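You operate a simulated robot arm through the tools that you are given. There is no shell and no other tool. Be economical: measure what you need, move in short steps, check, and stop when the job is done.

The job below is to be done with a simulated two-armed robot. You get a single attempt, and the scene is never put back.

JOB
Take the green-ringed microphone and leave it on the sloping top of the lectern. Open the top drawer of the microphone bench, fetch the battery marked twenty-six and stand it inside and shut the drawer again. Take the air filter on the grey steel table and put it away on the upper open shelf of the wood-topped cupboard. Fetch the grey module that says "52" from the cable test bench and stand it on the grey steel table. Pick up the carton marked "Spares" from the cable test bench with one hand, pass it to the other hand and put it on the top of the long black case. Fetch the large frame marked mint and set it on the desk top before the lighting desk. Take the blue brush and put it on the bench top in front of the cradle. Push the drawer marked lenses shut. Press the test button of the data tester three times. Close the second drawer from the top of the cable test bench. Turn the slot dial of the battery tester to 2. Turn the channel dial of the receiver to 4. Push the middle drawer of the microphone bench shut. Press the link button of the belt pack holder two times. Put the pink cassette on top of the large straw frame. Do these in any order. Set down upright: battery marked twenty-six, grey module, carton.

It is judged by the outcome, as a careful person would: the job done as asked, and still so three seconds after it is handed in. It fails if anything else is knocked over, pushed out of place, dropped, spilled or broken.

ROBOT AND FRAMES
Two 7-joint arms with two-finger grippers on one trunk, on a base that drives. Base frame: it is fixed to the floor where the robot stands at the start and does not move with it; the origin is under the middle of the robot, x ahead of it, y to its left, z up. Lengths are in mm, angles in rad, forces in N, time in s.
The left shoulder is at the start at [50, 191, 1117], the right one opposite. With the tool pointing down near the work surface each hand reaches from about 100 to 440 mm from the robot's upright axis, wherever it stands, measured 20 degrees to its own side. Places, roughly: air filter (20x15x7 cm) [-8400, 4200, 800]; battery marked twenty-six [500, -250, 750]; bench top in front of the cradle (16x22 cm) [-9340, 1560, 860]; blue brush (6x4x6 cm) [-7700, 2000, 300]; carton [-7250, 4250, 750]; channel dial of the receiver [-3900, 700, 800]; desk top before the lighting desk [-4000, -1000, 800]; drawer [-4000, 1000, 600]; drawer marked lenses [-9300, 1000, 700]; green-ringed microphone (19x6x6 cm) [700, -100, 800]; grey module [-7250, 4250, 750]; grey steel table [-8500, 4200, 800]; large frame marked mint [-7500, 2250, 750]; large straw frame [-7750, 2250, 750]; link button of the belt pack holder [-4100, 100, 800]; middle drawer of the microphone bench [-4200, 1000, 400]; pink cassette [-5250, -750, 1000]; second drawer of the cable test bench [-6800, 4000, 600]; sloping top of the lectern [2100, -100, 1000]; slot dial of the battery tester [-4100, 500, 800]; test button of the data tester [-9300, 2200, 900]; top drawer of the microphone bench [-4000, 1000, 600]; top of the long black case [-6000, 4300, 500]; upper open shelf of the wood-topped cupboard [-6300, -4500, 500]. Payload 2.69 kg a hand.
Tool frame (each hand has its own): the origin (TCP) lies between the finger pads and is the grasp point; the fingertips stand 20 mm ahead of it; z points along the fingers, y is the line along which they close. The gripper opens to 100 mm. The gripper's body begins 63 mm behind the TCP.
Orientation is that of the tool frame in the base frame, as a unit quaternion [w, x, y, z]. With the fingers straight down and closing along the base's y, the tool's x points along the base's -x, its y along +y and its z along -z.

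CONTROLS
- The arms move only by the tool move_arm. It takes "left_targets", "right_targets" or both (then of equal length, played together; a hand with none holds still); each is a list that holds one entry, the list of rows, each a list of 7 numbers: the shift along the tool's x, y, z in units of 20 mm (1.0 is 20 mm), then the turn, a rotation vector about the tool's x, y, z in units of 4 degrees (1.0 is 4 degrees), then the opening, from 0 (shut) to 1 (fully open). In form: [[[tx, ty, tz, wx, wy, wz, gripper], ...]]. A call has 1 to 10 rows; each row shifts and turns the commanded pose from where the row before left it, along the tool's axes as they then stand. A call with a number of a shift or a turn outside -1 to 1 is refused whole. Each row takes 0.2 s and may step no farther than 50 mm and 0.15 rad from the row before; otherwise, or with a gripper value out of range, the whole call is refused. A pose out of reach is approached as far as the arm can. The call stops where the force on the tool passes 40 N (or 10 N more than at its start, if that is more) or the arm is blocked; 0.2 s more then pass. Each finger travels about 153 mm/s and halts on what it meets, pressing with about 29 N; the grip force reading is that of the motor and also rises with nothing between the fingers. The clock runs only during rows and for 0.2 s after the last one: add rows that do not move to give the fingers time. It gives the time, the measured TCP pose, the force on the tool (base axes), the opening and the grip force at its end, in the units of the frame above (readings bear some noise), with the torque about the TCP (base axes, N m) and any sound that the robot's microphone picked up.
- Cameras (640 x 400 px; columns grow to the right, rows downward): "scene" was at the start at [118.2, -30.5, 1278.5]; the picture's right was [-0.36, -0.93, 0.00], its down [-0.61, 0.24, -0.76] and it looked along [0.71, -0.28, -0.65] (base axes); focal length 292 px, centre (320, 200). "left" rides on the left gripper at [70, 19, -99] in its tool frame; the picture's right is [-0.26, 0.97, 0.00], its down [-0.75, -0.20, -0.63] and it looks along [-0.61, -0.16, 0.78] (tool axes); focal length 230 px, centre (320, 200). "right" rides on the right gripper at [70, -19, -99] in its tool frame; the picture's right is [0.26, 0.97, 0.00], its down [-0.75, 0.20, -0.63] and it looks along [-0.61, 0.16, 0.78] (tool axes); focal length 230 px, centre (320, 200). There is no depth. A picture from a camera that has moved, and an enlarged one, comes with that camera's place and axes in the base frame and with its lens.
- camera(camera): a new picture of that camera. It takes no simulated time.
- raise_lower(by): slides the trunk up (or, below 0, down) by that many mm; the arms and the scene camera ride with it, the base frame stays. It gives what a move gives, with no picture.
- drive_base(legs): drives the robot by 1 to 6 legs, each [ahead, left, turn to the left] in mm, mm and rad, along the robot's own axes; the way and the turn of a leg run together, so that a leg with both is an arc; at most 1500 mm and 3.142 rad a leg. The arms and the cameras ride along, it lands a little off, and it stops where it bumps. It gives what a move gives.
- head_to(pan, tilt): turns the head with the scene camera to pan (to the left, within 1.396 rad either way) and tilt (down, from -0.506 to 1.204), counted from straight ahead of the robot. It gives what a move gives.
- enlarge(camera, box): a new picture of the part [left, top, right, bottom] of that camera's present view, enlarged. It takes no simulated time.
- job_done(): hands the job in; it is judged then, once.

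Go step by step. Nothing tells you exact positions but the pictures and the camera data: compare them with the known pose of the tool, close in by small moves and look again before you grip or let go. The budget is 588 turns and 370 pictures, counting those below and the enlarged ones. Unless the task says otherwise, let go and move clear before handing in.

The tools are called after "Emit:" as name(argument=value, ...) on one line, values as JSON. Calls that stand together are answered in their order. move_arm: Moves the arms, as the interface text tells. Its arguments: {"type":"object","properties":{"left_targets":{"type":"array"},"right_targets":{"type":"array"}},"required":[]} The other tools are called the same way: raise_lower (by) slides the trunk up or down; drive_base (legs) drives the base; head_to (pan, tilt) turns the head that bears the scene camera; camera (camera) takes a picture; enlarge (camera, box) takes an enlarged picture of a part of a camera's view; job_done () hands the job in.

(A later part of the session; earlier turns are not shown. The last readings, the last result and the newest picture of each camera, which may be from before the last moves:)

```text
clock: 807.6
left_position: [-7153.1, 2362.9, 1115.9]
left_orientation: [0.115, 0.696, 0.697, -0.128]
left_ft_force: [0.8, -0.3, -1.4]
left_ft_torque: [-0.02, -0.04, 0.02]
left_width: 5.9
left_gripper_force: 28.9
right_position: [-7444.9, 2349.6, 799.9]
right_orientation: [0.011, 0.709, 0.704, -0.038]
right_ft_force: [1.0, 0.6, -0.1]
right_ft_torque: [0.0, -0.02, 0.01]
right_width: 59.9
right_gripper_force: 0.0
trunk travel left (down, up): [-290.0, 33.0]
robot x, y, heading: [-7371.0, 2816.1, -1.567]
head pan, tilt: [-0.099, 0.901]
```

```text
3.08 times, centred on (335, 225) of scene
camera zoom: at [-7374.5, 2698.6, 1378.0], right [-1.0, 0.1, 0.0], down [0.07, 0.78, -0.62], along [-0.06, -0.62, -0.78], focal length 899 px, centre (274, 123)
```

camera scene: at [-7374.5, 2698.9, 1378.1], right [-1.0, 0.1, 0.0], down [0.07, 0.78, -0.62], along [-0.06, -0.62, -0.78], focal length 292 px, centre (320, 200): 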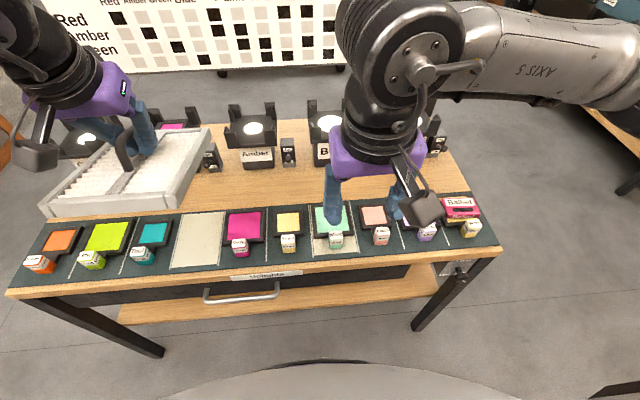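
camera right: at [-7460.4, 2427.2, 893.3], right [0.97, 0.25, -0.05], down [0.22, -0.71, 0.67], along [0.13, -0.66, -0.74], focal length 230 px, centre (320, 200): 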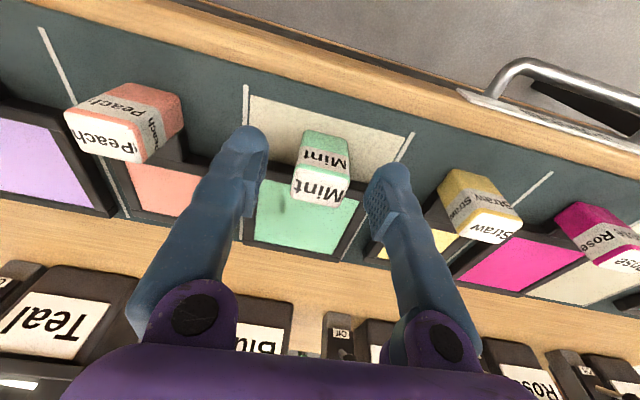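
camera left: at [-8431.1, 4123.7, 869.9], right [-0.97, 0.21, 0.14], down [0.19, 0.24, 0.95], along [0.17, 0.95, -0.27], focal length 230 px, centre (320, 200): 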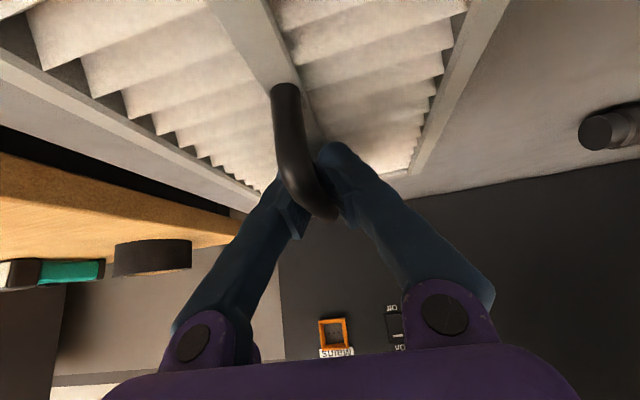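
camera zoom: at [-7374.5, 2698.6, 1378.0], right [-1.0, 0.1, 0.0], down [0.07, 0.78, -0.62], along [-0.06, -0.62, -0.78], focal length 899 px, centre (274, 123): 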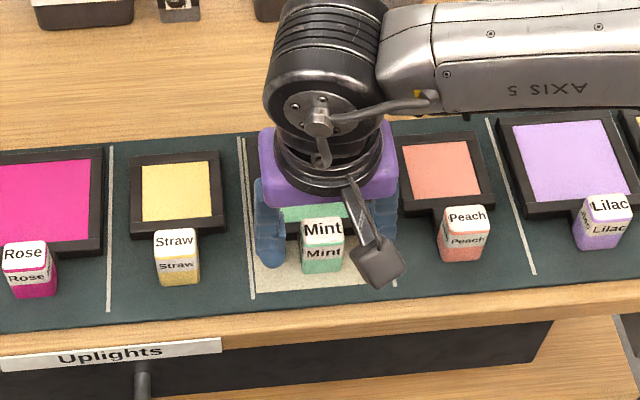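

Emit:
move_arm(right_targets=[[[0, 0, 0.6, 0, 0, 0, 0.6], [0, 0, 0.35, 0, 0, 0, 0.6], [0, 0, 0, 0, 0, 0, 0], [0, 0, 0, 0, 0, 0, 0], [0, 0, 0, 0, 0, 0, 0]]])

Emit:
camera(camera="right")

```text
clock: 808.8
left_position: [-7152.6, 2363.0, 1115.3]
left_orientation: [0.116, 0.696, 0.698, -0.127]
left_ft_force: [-0.5, -0.3, -1.5]
left_ft_torque: [-0.01, 0.01, -0.01]
left_width: 6.1
left_gripper_force: 28.9
right_position: [-7447.6, 2348.4, 781.7]
right_orientation: [0.011, 0.709, 0.704, -0.039]
right_ft_force: [0.8, -0.2, 0.2]
right_ft_torque: [0.07, 0.03, -0.01]
right_width: 31.0
right_gripper_force: 29.1
trunk travel left (down, up): [-290.0, 33.0]
robot x, y, heading: [-7368.6, 2813.6, -1.567]
head pan, tilt: [-0.099, 0.901]
```

```text
86 pictures are left
camera right: at [-7461.5, 2426.0, 875.9], right [0.97, 0.25, -0.06], down [0.22, -0.71, 0.67], along [0.13, -0.66, -0.74], focal length 230 px, centre (320, 200)
```

right: 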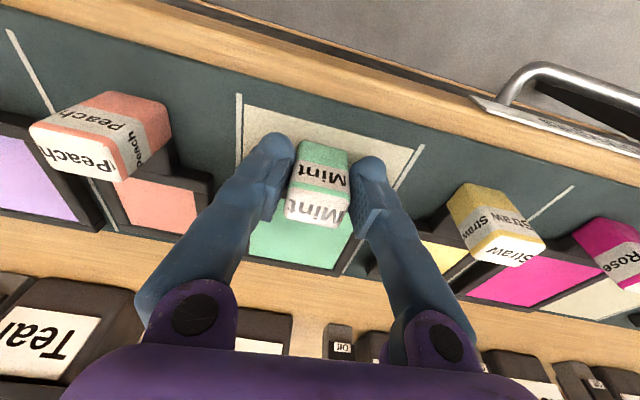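

Gripped (31 mm). Lift straight up.

Emit:
move_arm(right_targets=[[[0, 0, -0.4, 0, 0, 0, 0], [0, 0, -0.8, 0, 0, 0, 0], [0, 0, -1, 0, 0, 0, 0], [0, 0, -1, 0, 0, 0, 0], [0, 0, -1, 0, 0, 0, 0], [0, 0, -1, 0, 0, 0, 0], [0, 0, -1, 0, 0, 0, 0], [0, 0, -1, 0, 0, 0, 0], [0, 0, -1, 0, 0, 0, 0], [0, 0, -1, 0, 0, 0, 0]]])

Emit:
camera(camera="scene")

```text
clock: 811.0
left_position: [-7153.2, 2362.2, 1114.7]
left_orientation: [0.116, 0.696, 0.697, -0.127]
left_ft_force: [0.2, -0.1, -0.9]
left_ft_torque: [-0.01, 0.01, 0.0]
left_width: 6.1
left_gripper_force: 29.1
right_position: [-7439.6, 2361.9, 966.0]
right_orientation: [0.011, 0.709, 0.704, -0.038]
right_ft_force: [-0.2, 0.0, -1.4]
right_ft_torque: [0.09, -0.01, -0.01]
right_width: 31.1
right_gripper_force: 29.4
trunk travel left (down, up): [-290.0, 33.0]
robot x, y, heading: [-7364.5, 2816.5, -1.568]
head pan, tilt: [-0.099, 0.901]
```

```text
85 pictures are left
camera scene: at [-7374.4, 2698.8, 1378.0], right [-1.0, 0.1, 0.0], down [0.07, 0.78, -0.62], along [-0.06, -0.62, -0.78], focal length 292 px, centre (320, 200)
```

scene: 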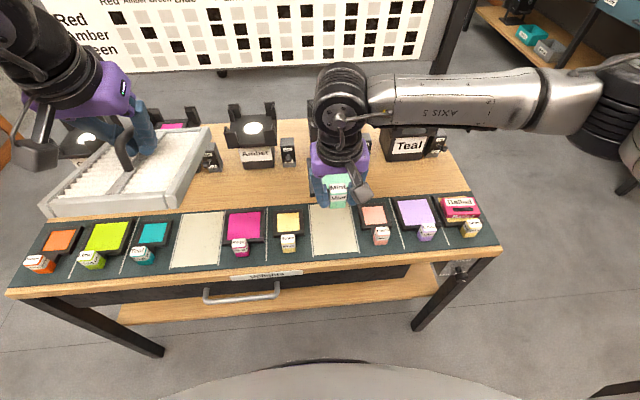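

Mint frame in hand. Now travel: along the aisle to x≈-5965, then south to the control-room doorway.

Emit:
drive_base(legs=[[-110, 0, 0], [0, 1400, 0]])

Emit:
head_to(pan=0, tilt=0.4)

Emit:
camera(camera="scene")

```text
clock: 824.5
left_position: [-5734.4, 2467.0, 1116.2]
left_orientation: [0.115, 0.701, 0.692, -0.128]
left_ft_force: [-0.6, 0.5, -1.9]
left_ft_torque: [-0.05, 0.02, 0.04]
left_width: 5.8
left_gripper_force: 29.0
right_position: [-6020.7, 2470.7, 965.5]
right_orientation: [0.011, 0.714, 0.699, -0.039]
right_ft_force: [0.0, -0.2, -1.8]
right_ft_torque: [0.1, 0.03, 0.0]
right_width: 30.9
right_gripper_force: 29.0
trunk travel left (down, up): [-290.0, 33.0]
robot x, y, heading: [-5941.4, 2921.5, -1.582]
head pan, tilt: [-0.099, 0.901]
```

```text
clock: 825.4
left_position: [-5733.6, 2467.0, 1115.6]
left_orientation: [0.115, 0.702, 0.691, -0.129]
left_ft_force: [-0.1, -0.3, -1.8]
left_ft_torque: [-0.01, -0.04, 0.01]
left_width: 6.1
left_gripper_force: 29.3
right_position: [-6020.8, 2471.2, 964.1]
right_orientation: [0.011, 0.714, 0.699, -0.038]
right_ft_force: [0.7, 0.5, -1.4]
right_ft_torque: [0.08, 0.02, 0.03]
right_width: 30.7
right_gripper_force: 29.0
trunk travel left (down, up): [-290.0, 33.0]
robot x, y, heading: [-5943.3, 2922.5, -1.579]
head pan, tilt: [0.0, 0.4]
```

```text
84 pictures are left
camera scene: at [-5944.1, 2788.9, 1420.9], right [-1.0, 0.01, 0.0], down [0.0, 0.39, -0.92], along [-0.01, -0.92, -0.39], focal length 292 px, centre (320, 200)
```

scene: 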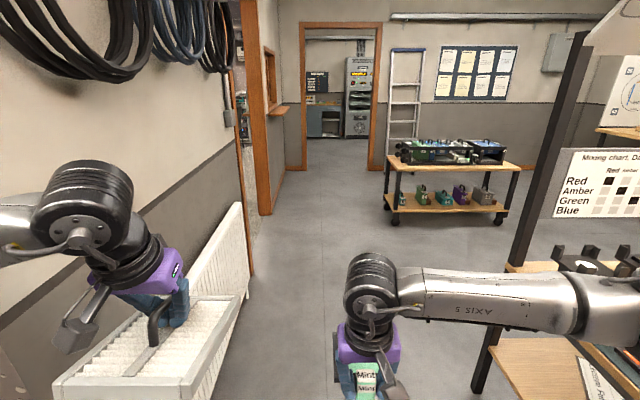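

Straight south there is another doorway (y≈-2120, x≈-6950…-5740) leading toward the cupboard. Deliver the filter first: drive south.

Emit:
drive_base(legs=[[1500, -120, 0], [1500, -120, 0], [1000, -160, 0.01]])

Emit:
camera(camera="scene")

```text
refused: leg 1 is longer than a leg can be; nothing moved
```

```text
83 pictures are left
camera scene: at [-5944.1, 2788.9, 1420.9], right [-1.0, 0.01, 0.0], down [0.0, 0.39, -0.92], along [-0.01, -0.92, -0.39], focal length 292 px, centre (320, 200)
```

scene: 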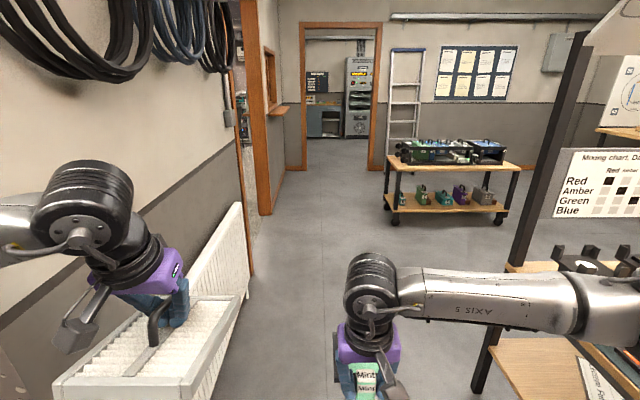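

Emit:
drive_base(legs=[[1450, -120, 0], [1450, -120, 0], [1000, -160, 0.01]])

Emit:
camera(camera="scene")

```text
clock: 827.7
left_position: [-5750.5, 2281.7, 1119.0]
left_orientation: [0.12, 0.691, 0.702, -0.124]
left_ft_force: [-0.4, -0.2, -1.3]
left_ft_torque: [-0.04, -0.02, 0.03]
left_width: 5.8
left_gripper_force: 29.2
right_position: [-6043.1, 2281.8, 969.6]
right_orientation: [0.017, 0.711, 0.702, -0.038]
right_ft_force: [0.5, -0.3, -1.0]
right_ft_torque: [0.1, 0.0, -0.03]
right_width: 31.0
right_gripper_force: 29.3
trunk travel left (down, up): [-290.0, 33.0]
robot x, y, heading: [-5963.6, 2725.4, -1.571]
head pan, tilt: [0.0, 0.4]
stopped in leg 1: the robot was blocked; the commanded pose is now the measured one
```

```text
82 pictures are left
camera scene: at [-5973.9, 2605.2, 1422.9], right [-1.0, 0.0, -0.01], down [0.01, 0.38, -0.92], along [0.0, -0.92, -0.38], focal length 292 px, centre (320, 200)
```

scene: 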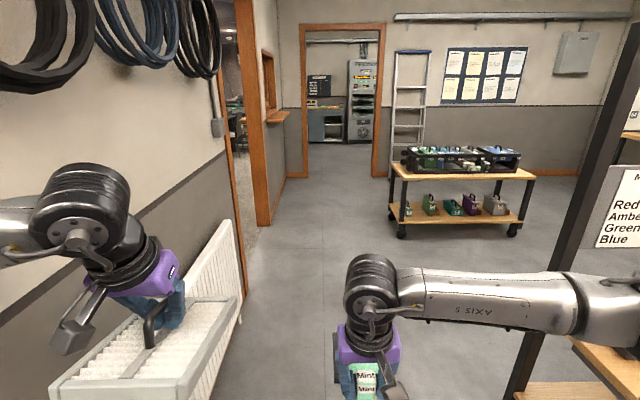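

Blocked; check the left side.

Emit:
head_to(pan=1.2, tilt=0.4)

Emit:
camera(camera="scene")

```text
clock: 829.1
left_position: [-5752.7, 2284.7, 1118.4]
left_orientation: [0.12, 0.693, 0.7, -0.125]
left_ft_force: [0.1, 0.0, -1.7]
left_ft_torque: [-0.05, -0.01, 0.02]
left_width: 6.1
left_gripper_force: 28.9
right_position: [-6043.8, 2282.7, 969.2]
right_orientation: [0.018, 0.712, 0.701, -0.04]
right_ft_force: [0.2, -0.6, -1.8]
right_ft_torque: [0.09, 0.02, 0.0]
right_width: 31.2
right_gripper_force: 28.9
trunk travel left (down, up): [-290.0, 33.0]
robot x, y, heading: [-5963.8, 2725.5, -1.567]
head pan, tilt: [1.201, 0.4]
```

```text
81 pictures are left
camera scene: at [-5886.3, 2666.8, 1422.6], right [-0.36, -0.93, 0.01], down [-0.35, 0.13, -0.93], along [0.86, -0.34, -0.38], focal length 292 px, centre (320, 200)
```

scene: 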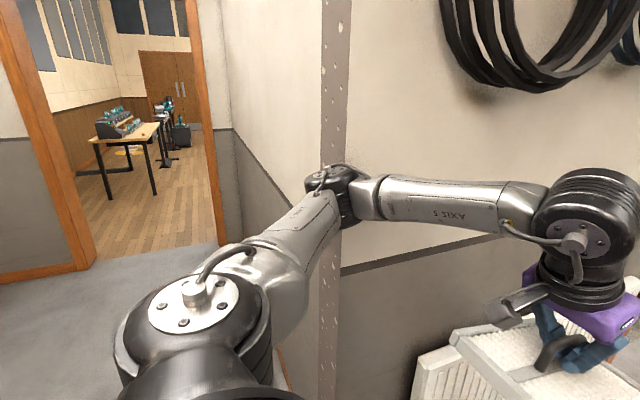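

The left elbow met the wall corner. Move right 200 mm and continue south.

Emit:
drive_base(legs=[[-30, -30, 0], [0, -200, 0], [1450, -60, 0], [1450, -60, 0], [900, 0, 0]])

Emit:
head_to(pan=0, tilt=0.35)

Emit:
camera(camera="scene")

```text
clock: 850.1
left_position: [-6141.5, -1518.2, 1109.9]
left_orientation: [0.11, 0.703, 0.691, -0.124]
left_ft_force: [-0.6, -0.4, -2.3]
left_ft_torque: [-0.04, 0.01, -0.01]
left_width: 6.0
left_gripper_force: 29.4
right_position: [-6433.1, -1509.3, 963.3]
right_orientation: [0.01, 0.721, 0.692, -0.037]
right_ft_force: [0.0, -0.6, -1.7]
right_ft_torque: [0.08, -0.04, -0.01]
right_width: 30.7
right_gripper_force: 29.1
trunk travel left (down, up): [-290.0, 33.0]
robot x, y, heading: [-6345.7, -1059.5, -1.601]
head pan, tilt: [1.201, 0.4]
```

```text
clock: 851.5
left_position: [-6139.9, -1517.1, 1110.8]
left_orientation: [0.112, 0.703, 0.691, -0.125]
left_ft_force: [0.0, -0.6, -1.8]
left_ft_torque: [0.0, 0.02, 0.01]
left_width: 6.0
left_gripper_force: 29.2
right_position: [-6433.5, -1509.0, 962.7]
right_orientation: [0.01, 0.72, 0.693, -0.038]
right_ft_force: [0.8, -0.1, -1.4]
right_ft_torque: [0.05, 0.0, 0.0]
right_width: 30.8
right_gripper_force: 29.1
trunk travel left (down, up): [-290.0, 33.0]
robot x, y, heading: [-6345.4, -1063.0, -1.6]
head pan, tilt: [0.0, 0.351]
```

```text
80 pictures are left
camera scene: at [-6350.7, -1193.3, 1425.5], right [-1.0, 0.03, 0.0], down [0.01, 0.34, -0.94], along [-0.03, -0.94, -0.34], focal length 292 px, centre (320, 200)
```

scene: 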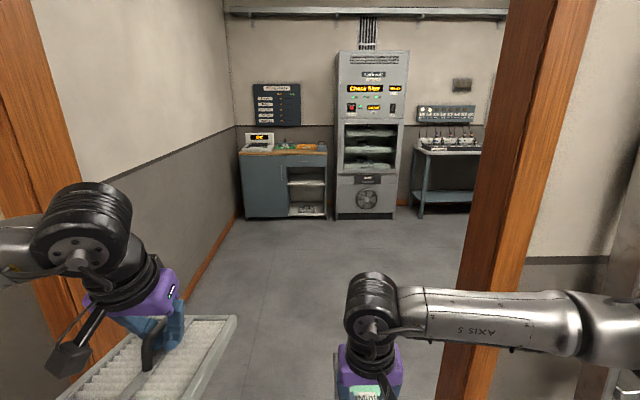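

The next room has the wood-topped cupboard with open shelves at right (x≈-6300). Drive through the wide doorway toward it.

Emit:
drive_base(legs=[[1200, 0, 0.03], [1050, 0, 0]])

Emit:
head_to(pan=0, tilt=0.6)

Emit:
camera(camera="scene")

```text
clock: 862.4
left_position: [-6145.3, -3729.3, 1111.5]
left_orientation: [0.113, 0.694, 0.701, -0.122]
left_ft_force: [0.7, 0.3, -1.6]
left_ft_torque: [0.01, -0.01, -0.02]
left_width: 6.0
left_gripper_force: 29.3
right_position: [-6437.7, -3727.9, 962.7]
right_orientation: [0.01, 0.711, 0.702, -0.038]
right_ft_force: [0.3, 0.0, -2.2]
right_ft_torque: [0.12, -0.01, 0.02]
right_width: 30.7
right_gripper_force: 28.9
trunk travel left (down, up): [-290.0, 33.0]
robot x, y, heading: [-6362.3, -3278.2, -1.566]
head pan, tilt: [0.0, 0.351]
```

```text
clock: 863.2
left_position: [-6145.7, -3730.2, 1110.6]
left_orientation: [0.113, 0.693, 0.701, -0.122]
left_ft_force: [0.0, 0.9, -0.9]
left_ft_torque: [-0.02, 0.02, 0.01]
left_width: 6.0
left_gripper_force: 29.0
right_position: [-6437.6, -3729.0, 965.1]
right_orientation: [0.011, 0.711, 0.702, -0.038]
right_ft_force: [1.0, -0.1, -2.8]
right_ft_torque: [0.12, 0.0, 0.01]
right_width: 31.0
right_gripper_force: 28.6
trunk travel left (down, up): [-290.0, 33.0]
robot x, y, heading: [-6363.8, -3277.2, -1.571]
head pan, tilt: [0.0, 0.6]
```

```text
79 pictures are left
camera scene: at [-6363.6, -3405.9, 1402.9], right [-1.0, 0.0, 0.0], down [0.0, 0.56, -0.83], along [0.0, -0.83, -0.56], focal length 292 px, centre (320, 200)
```

scene: 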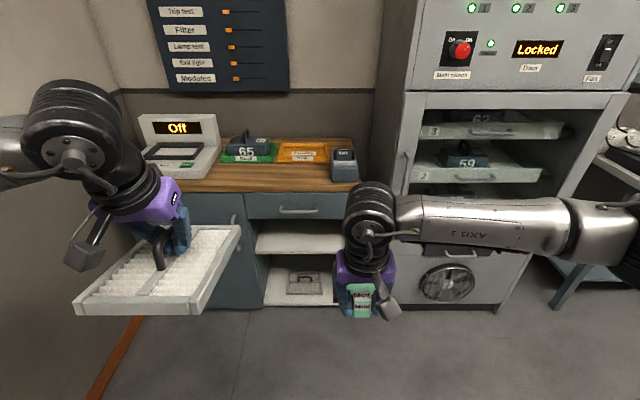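

Emit:
enlarge(camera="scene", box=[200, 180, 380, 320])

```text
2.86 times, centred on (290, 250) of scene
camera zoom: at [-6363.6, -3405.9, 1402.9], right [-1.0, 0.0, 0.0], down [0.0, 0.56, -0.83], along [0.0, -0.83, -0.56], focal length 834 px, centre (406, 57)
```

zoom: 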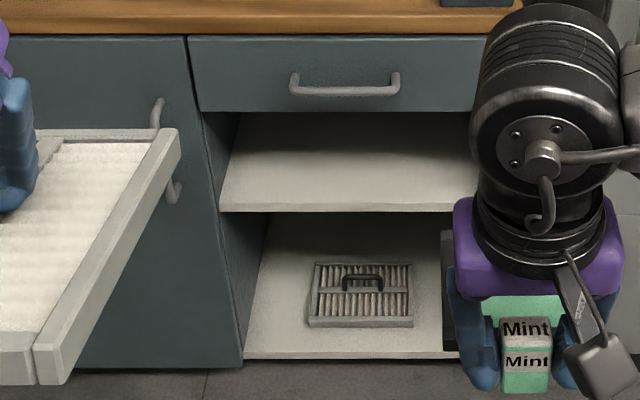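

Upper shelf: surface z≈420, opening up to z≈621, x≈-6491…-6057, front y≈-4401. Tuck the mint hand back and up, level the filter, and lower everything.

Emit:
move_arm(right_targets=[[[0.8, -0.3, -0.8, 0, 0, 0, 0], [0.8, -0.3, -0.8, 0, 0, 0, 0], [0.8, -0.3, -0.8, 0, 0, 0, 0], [0.8, -0.3, -0.8, 0, 0, 0, 0], [0.8, -0.3, -0.8, 0, 0, 0, 0], [0.8, -0.3, -0.8, 0, 0, 0, 0], [0.8, -0.3, -0.8, 0, 0, 0, 0], [0.8, -0.3, -0.8, 0, 0, 0, 0]]], left_targets=[[[-0.5, -0.8, 0.3, 0, -1, 0, 0], [-0.5, -0.8, 0.3, 0, -1, 0, 0], [-0.5, -0.8, 0.3, 0, -1, 0, 0], [-0.5, -0.8, 0.3, 0, -1, 0, 0], [0, -0.6, 0.5, 0, 0, 0, 0], [0, -0.6, 0.5, 0, 0, 0, 0], [0.58, 0, 0.81, 0, 0, 0, 0], [0.58, 0, 0.81, 0, 0, 0, 0]]])

Emit:
raise_lower(by=-290)

Emit:
move_arm(left_targets=[[[0.58, 0, 0.81, 0, 0, 0, 0], [0.58, 0, 0.81, 0, 0, 0, 0], [0.58, 0, 0.81, 0, 0, 0, 0], [0.58, 0, 0.81, 0, 0, 0, 0], [0.58, 0, 0.81, 0, 0, 0, 0], [0.58, 0, 0.81, 0, 0, 0, 0], [0.58, 0, 0.81, 0, 0, 0, 0], [0.58, 0, 0.81, 0, 0, 0, 0]]])

Emit:
camera(camera="scene")

```text
clock: 865.0
left_position: [-6235.4, -3788.1, 1050.8]
left_orientation: [0.21, 0.669, 0.679, -0.218]
left_ft_force: [0.4, 0.4, -2.0]
left_ft_torque: [-0.04, 0.0, -0.01]
left_width: 6.2
left_gripper_force: 29.4
right_position: [-6479.4, -3592.2, 1084.9]
right_orientation: [0.01, 0.71, 0.703, -0.038]
right_ft_force: [0.8, -1.7, -2.0]
right_ft_torque: [0.07, 0.0, 0.02]
right_width: 31.1
right_gripper_force: 29.4
trunk travel left (down, up): [-290.0, 33.0]
robot x, y, heading: [-6364.7, -3276.8, -1.577]
head pan, tilt: [0.0, 0.6]
```

```text
clock: 867.9
left_position: [-6234.5, -3787.9, 761.2]
left_orientation: [0.21, 0.67, 0.678, -0.218]
left_ft_force: [-0.2, 0.1, -0.3]
left_ft_torque: [-0.04, 0.03, 0.01]
left_width: 5.9
left_gripper_force: 28.6
right_position: [-6479.4, -3592.2, 795.3]
right_orientation: [0.01, 0.71, 0.703, -0.038]
right_ft_force: [0.7, -0.1, -1.4]
right_ft_torque: [0.09, -0.01, 0.01]
right_width: 30.9
right_gripper_force: 29.0
trunk travel left (down, up): [0.0, 323.0]
robot x, y, heading: [-6358.8, -3276.6, -1.574]
head pan, tilt: [0.0, 0.6]
```

```text
clock: 869.7
left_position: [-6235.9, -3785.8, 599.4]
left_orientation: [0.21, 0.669, 0.679, -0.217]
left_ft_force: [-0.9, -0.6, -1.2]
left_ft_torque: [-0.01, -0.01, -0.01]
left_width: 6.0
left_gripper_force: 29.1
right_position: [-6480.1, -3592.7, 793.8]
right_orientation: [0.011, 0.711, 0.702, -0.038]
right_ft_force: [-0.1, -1.4, -1.2]
right_ft_torque: [0.1, -0.01, -0.02]
right_width: 31.3
right_gripper_force: 28.8
trunk travel left (down, up): [0.0, 323.0]
robot x, y, heading: [-6363.5, -3278.6, -1.575]
head pan, tilt: [0.0, 0.6]
```

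```text
77 pictures are left
camera scene: at [-6363.6, -3405.9, 1112.8], right [-1.0, 0.0, 0.0], down [0.0, 0.57, -0.82], along [0.0, -0.82, -0.57], focal length 292 px, centre (320, 200)
```

scene: 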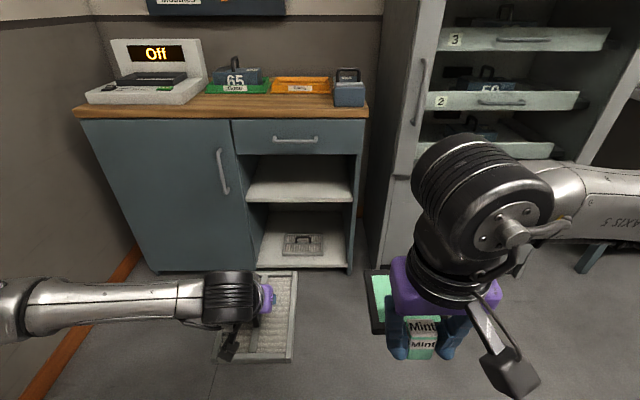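

Emit:
move_arm(right_targets=[[[0.3, 0, -1, 0, 0, 0, 0], [0.3, 0, -1, 0, 0, 0, 0], [0.3, 0, -1, 0, 0, 0, 0], [0.3, 0, -1, 0, 0, 0, 0], [0.3, 0, -1, 0, 0, 0, 0], [0.3, 0, -1, 0, 0, 0, 0]]], left_targets=[[[0.58, 0, 0.81, 0, 0, 0, 0], [0.58, 0, 0.81, 0, 0, 0, 0], [0.58, 0, 0.81, 0, 0, 0, 0], [0.4, 0, 0.56, 0, 0, 0, 0], [0, 0, 0, 0, 0, 0, 0], [0, 0, 0, 0, 0, 0, 0]]])

Emit:
drive_base(legs=[[0, -38, 0], [480, 0, 0]])

Emit:
head_to(pan=0.2, tilt=0.8)

Emit:
camera(camera="scene")

Emit:
camera(camera="left")

```text
clock: 871.1
left_position: [-6238.2, -3784.9, 526.9]
left_orientation: [0.209, 0.67, 0.679, -0.217]
left_ft_force: [0.8, 0.1, -1.7]
left_ft_torque: [-0.03, -0.03, -0.02]
left_width: 6.1
left_gripper_force: 29.3
right_position: [-6474.7, -3548.1, 912.1]
right_orientation: [0.011, 0.71, 0.703, -0.038]
right_ft_force: [0.3, 1.0, -1.9]
right_ft_torque: [0.11, -0.01, -0.02]
right_width: 30.9
right_gripper_force: 29.4
trunk travel left (down, up): [0.0, 323.0]
robot x, y, heading: [-6359.5, -3277.0, -1.574]
head pan, tilt: [0.0, 0.6]
```

```text
clock: 874.6
left_position: [-6284.7, -4260.8, 527.8]
left_orientation: [0.209, 0.673, 0.675, -0.219]
left_ft_force: [0.5, 0.7, -2.0]
left_ft_torque: [0.0, 0.01, -0.02]
left_width: 6.1
left_gripper_force: 28.8
right_position: [-6519.0, -4021.2, 911.1]
right_orientation: [0.011, 0.714, 0.699, -0.037]
right_ft_force: [0.2, 0.4, -1.2]
right_ft_torque: [0.08, 0.01, -0.01]
right_width: 31.2
right_gripper_force: 28.9
trunk travel left (down, up): [0.0, 323.0]
robot x, y, heading: [-6404.2, -3750.7, -1.583]
head pan, tilt: [0.0, 0.6]
```

```text
clock: 875.3
left_position: [-6285.4, -4261.9, 528.1]
left_orientation: [0.207, 0.674, 0.675, -0.219]
left_ft_force: [0.0, -0.2, -0.6]
left_ft_torque: [0.0, 0.02, -0.02]
left_width: 6.2
left_gripper_force: 29.2
right_position: [-6519.4, -4021.3, 912.5]
right_orientation: [0.01, 0.715, 0.698, -0.038]
right_ft_force: [-0.5, -0.2, -2.0]
right_ft_torque: [0.09, 0.0, 0.02]
right_width: 30.8
right_gripper_force: 29.4
trunk travel left (down, up): [0.0, 323.0]
robot x, y, heading: [-6403.9, -3752.9, -1.581]
head pan, tilt: [0.201, 0.799]
```

```text
76 pictures are left
camera scene: at [-6390.9, -3871.0, 1096.0], right [-0.98, -0.19, 0.0], down [-0.13, 0.7, -0.7], along [0.13, -0.69, -0.72], focal length 292 px, centre (320, 200)
```

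scene: 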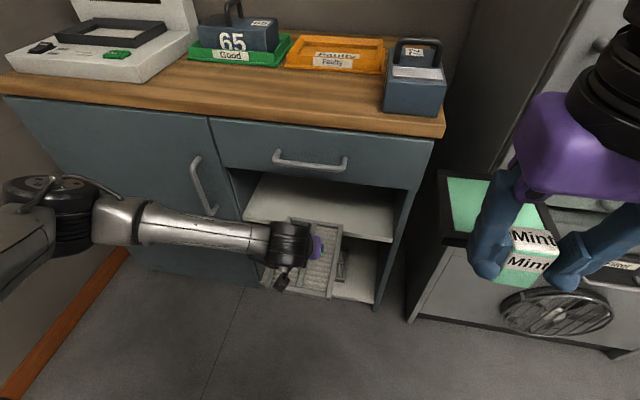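

```text
75 pictures are left
camera left: at [-6266.1, -4145.7, 567.3], right [0.97, -0.21, 0.13], down [-0.19, -0.25, 0.95], along [-0.17, -0.94, -0.28], focal length 230 px, centre (320, 200)
```

left: 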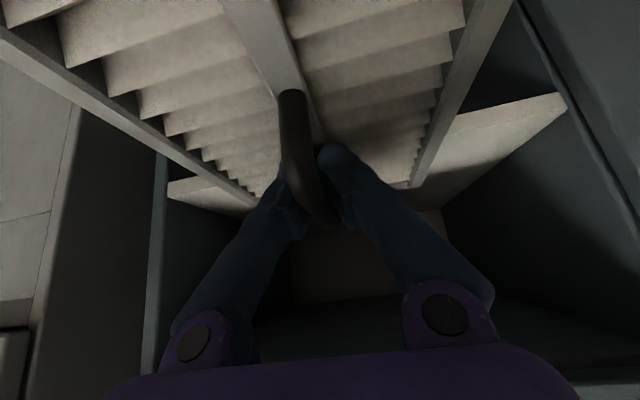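

Lower so the filter clears the shelf by ~9 mm, then drive in ~195 mm.

Emit:
move_arm(left_targets=[[[0.36, 0.5, 0.5, 0, 0, 0, 0], [0.36, 0, 0.5, 0, 0, 0, 0]]])

Emit:
drive_base(legs=[[120, 0, 0]])

Emit:
camera(camera="left")

Emit:
enlarge(camera="scene", box=[190, 110, 450, 310])

```text
clock: 875.9
left_position: [-6276.2, -4261.2, 502.3]
left_orientation: [0.208, 0.673, 0.675, -0.218]
left_ft_force: [0.1, 0.7, -2.3]
left_ft_torque: [-0.01, 0.03, 0.0]
left_width: 6.0
left_gripper_force: 28.8
right_position: [-6518.8, -4020.7, 911.4]
right_orientation: [0.011, 0.715, 0.698, -0.039]
right_ft_force: [1.1, -0.1, -1.0]
right_ft_torque: [0.09, 0.01, 0.01]
right_width: 30.9
right_gripper_force: 29.0
trunk travel left (down, up): [0.0, 323.0]
robot x, y, heading: [-6404.4, -3753.9, -1.582]
head pan, tilt: [0.201, 0.799]
```

```text
clock: 877.1
left_position: [-6277.7, -4382.8, 501.7]
left_orientation: [0.208, 0.673, 0.675, -0.219]
left_ft_force: [-0.6, 0.2, 0.2]
left_ft_torque: [0.01, 0.01, 0.01]
left_width: 0.0
left_gripper_force: 29.1
right_position: [-6521.6, -4141.1, 911.5]
right_orientation: [0.011, 0.715, 0.698, -0.038]
right_ft_force: [-0.8, 0.8, -1.9]
right_ft_torque: [0.09, -0.01, -0.02]
right_width: 31.0
right_gripper_force: 29.2
trunk travel left (down, up): [0.0, 323.0]
robot x, y, heading: [-6407.3, -3870.7, -1.587]
head pan, tilt: [0.201, 0.799]
```

```text
74 pictures are left
camera left: at [-6258.9, -4266.7, 542.8], right [0.97, -0.21, 0.13], down [-0.19, -0.25, 0.95], along [-0.17, -0.94, -0.28], focal length 230 px, centre (320, 200)
```

left: 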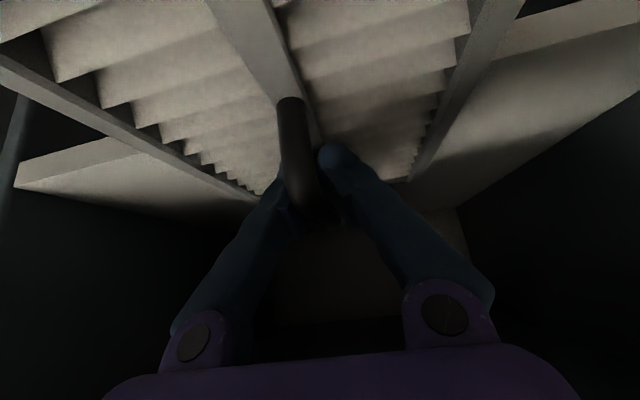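

```text
2.00 times, centred on (320, 210) of scene
camera zoom: at [-6392.4, -3991.4, 1095.9], right [-0.98, -0.19, 0.0], down [-0.13, 0.7, -0.7], along [0.13, -0.68, -0.72], focal length 584 px, centre (320, 180)
```

zoom: 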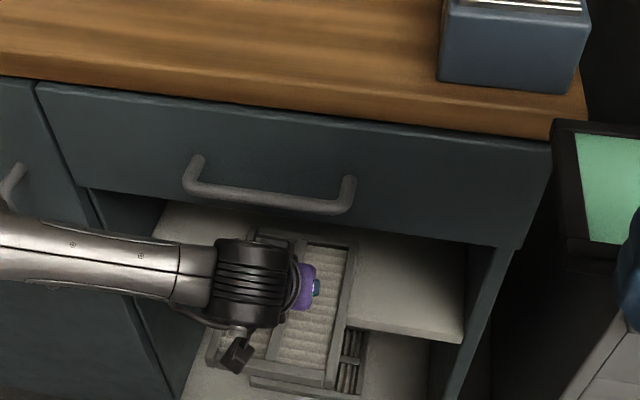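

The bar slipped (fingers now closed beneath it), but the filter rests on the shelf with its centre just inside. I open the fingers, lift off, back out, then push it in from its rear edge.

Emit:
move_arm(left_targets=[[[0, 0, 0, 0, 0, 0, 0.3], [0, 0, 0, 0, 0, 0, 0.5], [0, 0, 0, 0, 0, 0, 0.5]]])

Emit:
camera(camera="left")

Emit:
enlarge(camera="scene", box=[190, 110, 450, 310])

```text
clock: 877.9
left_position: [-6278.2, -4382.7, 505.0]
left_orientation: [0.209, 0.674, 0.674, -0.22]
left_ft_force: [-1.5, -2.3, 6.4]
left_ft_torque: [-0.06, -0.17, 0.01]
left_width: 48.7
left_gripper_force: 0.0
right_position: [-6521.5, -4141.5, 912.1]
right_orientation: [0.012, 0.715, 0.698, -0.038]
right_ft_force: [-0.3, 0.5, -2.0]
right_ft_torque: [0.12, -0.01, -0.02]
right_width: 31.0
right_gripper_force: 29.2
trunk travel left (down, up): [0.0, 323.0]
robot x, y, heading: [-6410.4, -3873.4, -1.581]
head pan, tilt: [0.201, 0.799]
```

```text
72 pictures are left
camera left: at [-6259.2, -4267.1, 543.7], right [0.97, -0.21, 0.13], down [-0.19, -0.25, 0.95], along [-0.17, -0.94, -0.28], focal length 230 px, centre (320, 200)
```

left: 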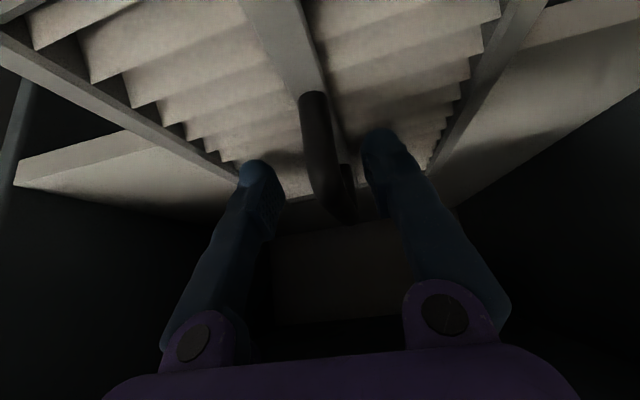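

```text
2.00 times, centred on (320, 210) of scene
camera zoom: at [-6392.6, -3990.9, 1096.1], right [-0.98, -0.19, 0.0], down [-0.13, 0.7, -0.7], along [0.13, -0.69, -0.72], focal length 584 px, centre (320, 180)
```

zoom: 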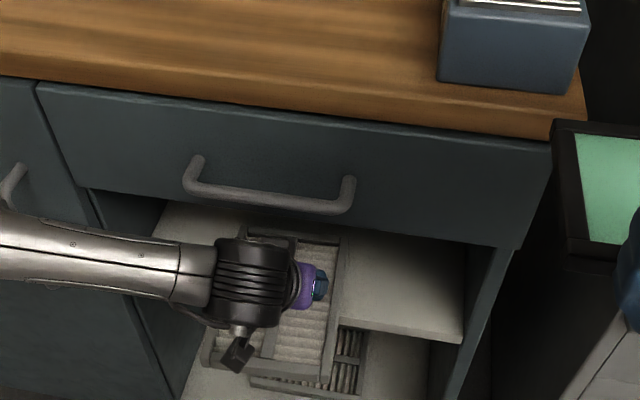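

Lift off the bar, back out behind the filter's rear edge, close and lower to push height.

Emit:
move_arm(left_targets=[[[-0.58, 0, -0.81, 0, 0, 0, 0.5], [-0.58, 0, -0.81, 0, 0, 0, 0.5], [0.85, 0, -0.61, 0, 0, 0, 0.5], [0.85, 0, -0.61, 0, 0, 0, 0.3], [0.85, 0, -0.61, 0, 0, 0, 0], [0.85, 0, -0.61, 0, 0, 0, 0], [0.85, 0, -0.61, 0, 0, 0, 0], [0.85, 0, -0.61, 0, 0, 0, 0]]])

Emit:
camera(camera="left")

Emit:
enlarge(camera="scene", box=[190, 110, 450, 310])

```text
clock: 879.7
left_position: [-6277.4, -4256.0, 544.2]
left_orientation: [0.208, 0.673, 0.675, -0.219]
left_ft_force: [-0.9, 0.0, 0.3]
left_ft_torque: [0.0, 0.02, 0.0]
left_width: 0.0
left_gripper_force: 29.0
right_position: [-6521.5, -4141.9, 911.6]
right_orientation: [0.011, 0.715, 0.698, -0.039]
right_ft_force: [0.6, 0.7, -1.7]
right_ft_torque: [0.1, 0.0, 0.01]
right_width: 30.8
right_gripper_force: 28.9
trunk travel left (down, up): [0.0, 323.0]
robot x, y, heading: [-6406.4, -3872.7, -1.582]
head pan, tilt: [0.201, 0.799]
```

```text
70 pictures are left
camera left: at [-6258.7, -4141.1, 583.9], right [0.97, -0.21, 0.13], down [-0.19, -0.25, 0.95], along [-0.17, -0.94, -0.28], focal length 230 px, centre (320, 200)
```

left: 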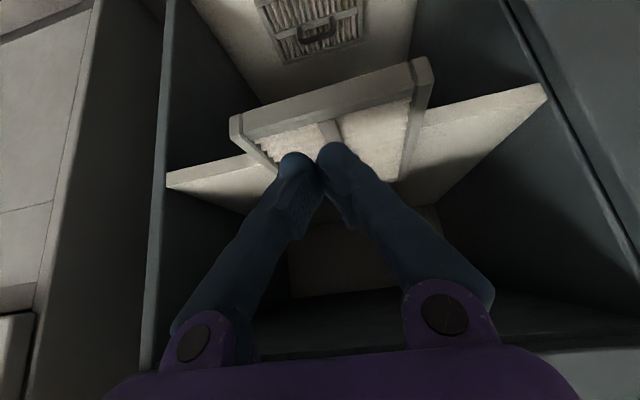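

```text
2.00 times, centred on (320, 210) of scene
camera zoom: at [-6392.5, -3991.3, 1095.9], right [-0.98, -0.19, 0.0], down [-0.13, 0.7, -0.7], along [0.13, -0.68, -0.72], focal length 584 px, centre (320, 180)
```

zoom: 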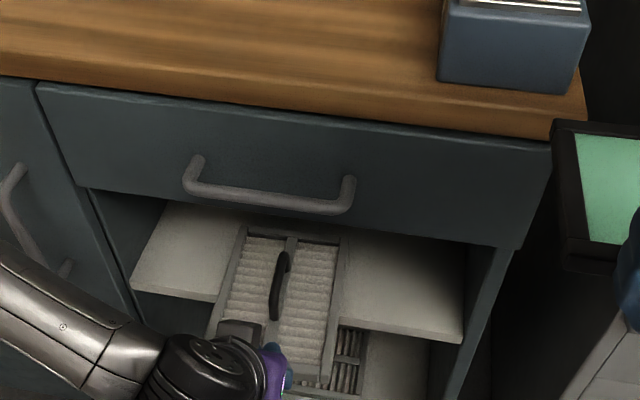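

The filter lies level on the shelf, overhanging the front ~90 mm. Lower the fingertips behind its rear edge and push it fully in.

Emit:
move_arm(left_targets=[[[0.5, 0.2, 0.68, 0, 0, 0, 0], [0.5, 0.2, 0.68, 0, 0, 0, 0], [0.5, 0, 0.68, 0, 0, 0, 0], [0.4, 0, 0.6, 0, 0, 0, 0], [-0.5, 0, 0.36, 0, 0, 0, 0], [-0.5, 0, 0.36, 0, 0, 0, 0], [-0.5, 0, 0.36, 0, 0, 0, 0]]])

Emit:
camera(camera="left")

```text
clock: 881.3
left_position: [-6269.8, -4292.9, 478.0]
left_orientation: [0.208, 0.674, 0.674, -0.219]
left_ft_force: [0.1, 0.4, 0.2]
left_ft_torque: [0.01, -0.03, 0.02]
left_width: 0.0
left_gripper_force: 29.2
right_position: [-6522.0, -4142.0, 911.3]
right_orientation: [0.011, 0.714, 0.699, -0.038]
right_ft_force: [0.3, 0.1, -1.4]
right_ft_torque: [0.07, -0.01, -0.02]
right_width: 30.8
right_gripper_force: 29.2
trunk travel left (down, up): [0.0, 323.0]
robot x, y, heading: [-6406.5, -3875.1, -1.58]
head pan, tilt: [0.201, 0.799]
```

```text
68 pictures are left
camera left: at [-6250.2, -4178.1, 517.2], right [0.97, -0.21, 0.13], down [-0.19, -0.25, 0.95], along [-0.17, -0.94, -0.28], focal length 230 px, centre (320, 200)
```

left: 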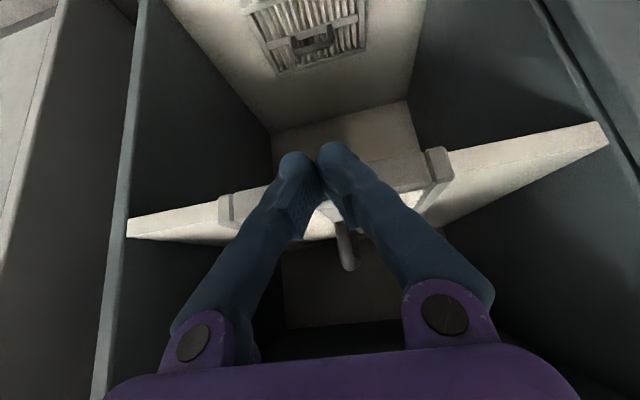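

Emit:
move_arm(left_targets=[[[-0.6, 0, 0.4, 0, 0, 0, 0], [-0.6, 0, 0.43, 0, 0, 0, 0], [-0.6, 0, 0.43, 0, 0, 0, 0], [-0.6, 0, 0.43, 0, 0, 0, 0], [-0.6, 0, 0.43, 0, 0, 0, 0], [-0.6, 0, 0.43, 0, 0, 0, 0]]])

Emit:
enlarge(camera="scene", box=[190, 110, 450, 310])

```text
clock: 882.7
left_position: [-6270.0, -4372.4, 480.2]
left_orientation: [0.205, 0.674, 0.676, -0.216]
left_ft_force: [5.0, 10.0, 18.2]
left_ft_torque: [0.19, -0.17, 0.05]
left_width: 0.0
left_gripper_force: 29.3
right_position: [-6520.8, -4140.0, 912.1]
right_orientation: [0.011, 0.714, 0.699, -0.038]
right_ft_force: [0.7, 0.5, -2.0]
right_ft_torque: [0.12, 0.03, -0.01]
right_width: 30.8
right_gripper_force: 29.2
trunk travel left (down, up): [0.0, 323.0]
robot x, y, heading: [-6405.3, -3877.5, -1.583]
head pan, tilt: [0.201, 0.799]
stopped in row 6 (left hand): the force on the tool passed its limit at 49 N (the readings are from after the stop); the commanded pose is now the measured one
```

```text
2.00 times, centred on (320, 210) of scene
camera zoom: at [-6392.2, -3989.6, 1096.5], right [-0.98, -0.19, 0.0], down [-0.14, 0.7, -0.7], along [0.13, -0.69, -0.72], focal length 584 px, centre (320, 180)
```

zoom: 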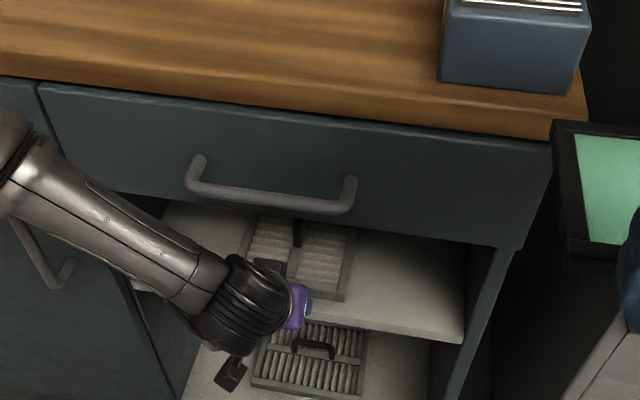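

The filter is now fully on the upper shelf. Withdraw and verify.

Emit:
move_arm(left_targets=[[[-0.1, 0, -0.2, 0, 0, 0, 0], [0.8, 0, -0.6, 0, 0, 0, 0], [0.8, 0, -0.6, 0, 0, 0, 0], [0.8, 0, -0.6, 0, 0, 0, 0], [0.8, 0, -0.6, 0, 0, 0, 0], [0.8, 0, -0.6, 0, 0, 0, 0], [0.5, 0.3, -0.8, 0, 0, 0, 0.3], [0, 0.5, -1, 0, 0, 0, 0.5], [0, 0.5, -1, 0, 0, 0, 0.5]]])

Emit:
drive_base(legs=[[-350, 0, 0]])

Emit:
head_to(pan=0.1, tilt=0.7)

Emit:
camera(camera="scene")

```text
clock: 884.7
left_position: [-6244.7, -4230.8, 526.0]
left_orientation: [0.204, 0.675, 0.676, -0.213]
left_ft_force: [-0.1, 0.8, -0.1]
left_ft_torque: [0.02, -0.02, -0.05]
left_width: 50.0
left_gripper_force: 0.0
right_position: [-6520.0, -4141.7, 910.9]
right_orientation: [0.011, 0.715, 0.698, -0.038]
right_ft_force: [-0.6, -0.2, -2.1]
right_ft_torque: [0.11, 0.02, 0.01]
right_width: 30.9
right_gripper_force: 28.6
trunk travel left (down, up): [0.0, 323.0]
robot x, y, heading: [-6405.3, -3872.2, -1.586]
head pan, tilt: [0.201, 0.799]
```

```text
clock: 887.0
left_position: [-6241.8, -3890.2, 524.3]
left_orientation: [0.204, 0.676, 0.675, -0.213]
left_ft_force: [-0.2, 0.2, -0.7]
left_ft_torque: [0.04, 0.01, 0.03]
left_width: 50.1
left_gripper_force: 0.1
right_position: [-6516.1, -3799.0, 911.3]
right_orientation: [0.01, 0.716, 0.697, -0.038]
right_ft_force: [0.6, -0.5, -1.4]
right_ft_torque: [0.09, 0.0, 0.02]
right_width: 30.7
right_gripper_force: 29.1
trunk travel left (down, up): [0.0, 323.0]
robot x, y, heading: [-6399.9, -3532.8, -1.586]
head pan, tilt: [0.201, 0.799]
```

```text
clock: 887.6
left_position: [-6241.6, -3890.1, 524.6]
left_orientation: [0.204, 0.675, 0.676, -0.213]
left_ft_force: [-0.7, 0.7, 0.4]
left_ft_torque: [-0.04, -0.03, 0.03]
left_width: 50.2
left_gripper_force: 0.0
right_position: [-6517.0, -3798.8, 912.4]
right_orientation: [0.009, 0.716, 0.697, -0.037]
right_ft_force: [-0.5, 0.9, -1.7]
right_ft_torque: [0.09, 0.0, 0.01]
right_width: 30.9
right_gripper_force: 28.8
trunk travel left (down, up): [0.0, 323.0]
robot x, y, heading: [-6402.0, -3529.2, -1.584]
head pan, tilt: [0.099, 0.7]
```

```text
66 pictures are left
camera scene: at [-6395.8, -3654.5, 1104.1], right [-1.0, -0.08, 0.0], down [-0.05, 0.64, -0.76], along [0.06, -0.76, -0.64], focal length 292 px, centre (320, 200)
```

scene: 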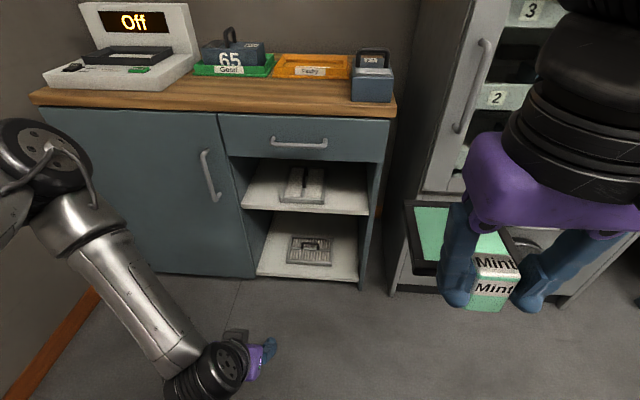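

The filter is properly on the upper shelf. Raise the trunk, reset the left wrist, and drive back (in reverse) to the control-room door.

Emit:
raise_lower(by=270)

Emit:
move_arm(left_targets=[[[0.3, 0, -1, 0, 1, 0, 0.5], [0.3, 0, -1, 0, 1, 0, 0.5], [0.3, 0, -1, 0, 1, 0, 0.5], [0.3, 0, -1, 0, 1, 0, 0.5], [0.3, 0, -1, 0, 1, 0, 0.5], [0, 0, -1, 0, 1, 0, 0.5], [0, 0, -1, 0, 1, 0, 0.5], [0, 0, -1, 0, 1, 0, 0.5], [0, 0, -1, 0, 0.7, 0, 0.5], [0, 0, -1, 0, 0, 0, 0.5]]])

Emit:
drive_base(legs=[[-1450, 0, 0.015], [-1450, 0, 0], [-1000, 100, 0]])

Emit:
head_to(pan=1.2, tilt=0.4)

Emit:
camera(camera="scene")

```text
clock: 890.4
left_position: [-6241.1, -3890.6, 794.5]
left_orientation: [0.204, 0.676, 0.675, -0.214]
left_ft_force: [0.5, 0.4, -0.6]
left_ft_torque: [0.02, 0.0, 0.01]
left_width: 49.9
left_gripper_force: 0.0
right_position: [-6516.4, -3799.2, 1180.7]
right_orientation: [0.009, 0.716, 0.697, -0.038]
right_ft_force: [-0.1, 0.1, -1.5]
right_ft_torque: [0.08, -0.01, 0.0]
right_width: 30.9
right_gripper_force: 28.3
trunk travel left (down, up): [-270.0, 53.0]
robot x, y, heading: [-6399.4, -3527.2, -1.584]
head pan, tilt: [0.099, 0.7]
```

```text
clock: 892.6
left_position: [-6238.7, -3808.6, 970.0]
left_orientation: [-0.008, 0.709, 0.705, -0.002]
left_ft_force: [0.2, -0.5, -0.6]
left_ft_torque: [0.01, 0.01, -0.03]
left_width: 50.0
left_gripper_force: 0.1
right_position: [-6517.9, -3799.6, 1182.7]
right_orientation: [0.011, 0.716, 0.697, -0.038]
right_ft_force: [0.3, 0.4, -2.7]
right_ft_torque: [0.08, 0.03, 0.0]
right_width: 31.1
right_gripper_force: 29.0
trunk travel left (down, up): [-270.0, 53.0]
robot x, y, heading: [-6404.9, -3533.3, -1.59]
head pan, tilt: [0.099, 0.7]
```

```text
clock: 902.8
left_position: [-6182.3, -1828.0, 970.1]
left_orientation: [-0.009, 0.705, 0.709, -0.011]
left_ft_force: [-0.7, 0.6, 0.4]
left_ft_torque: [0.05, 0.04, -0.03]
left_width: 50.0
left_gripper_force: 0.1
right_position: [-6450.1, -1814.2, 1182.2]
right_orientation: [0.003, 0.697, 0.716, -0.047]
right_ft_force: [1.4, -0.2, -0.6]
right_ft_torque: [0.12, 0.01, -0.01]
right_width: 30.7
right_gripper_force: 29.5
trunk travel left (down, up): [-270.0, 53.0]
robot x, y, heading: [-6358.3, -1552.4, -1.578]
head pan, tilt: [0.099, 0.7]
stopped in leg 2: the robot was blocked; the commanded pose is now the measured one
```

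```text
clock: 904.2
left_position: [-6182.9, -1828.3, 970.7]
left_orientation: [-0.011, 0.706, 0.708, -0.009]
left_ft_force: [-0.6, 0.4, -0.2]
left_ft_torque: [0.03, 0.01, -0.01]
left_width: 50.2
left_gripper_force: 0.0
right_position: [-6449.1, -1814.3, 1182.3]
right_orientation: [0.003, 0.697, 0.716, -0.047]
right_ft_force: [-0.6, -0.3, -2.5]
right_ft_torque: [0.12, 0.04, 0.0]
right_width: 30.8
right_gripper_force: 28.7
trunk travel left (down, up): [-270.0, 53.0]
robot x, y, heading: [-6360.0, -1560.4, -1.575]
head pan, tilt: [1.201, 0.4]
```

```text
65 pictures are left
camera scene: at [-6256.0, -1623.4, 1399.7], right [-0.37, -0.93, 0.01], down [-0.38, 0.14, -0.92], along [0.85, -0.34, -0.4], focal length 292 px, centre (320, 200)
```

scene: 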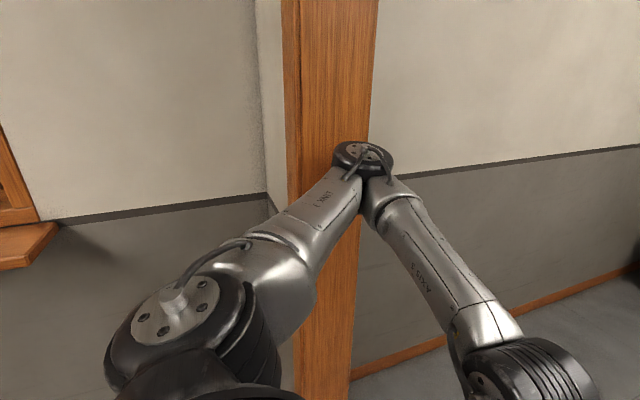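

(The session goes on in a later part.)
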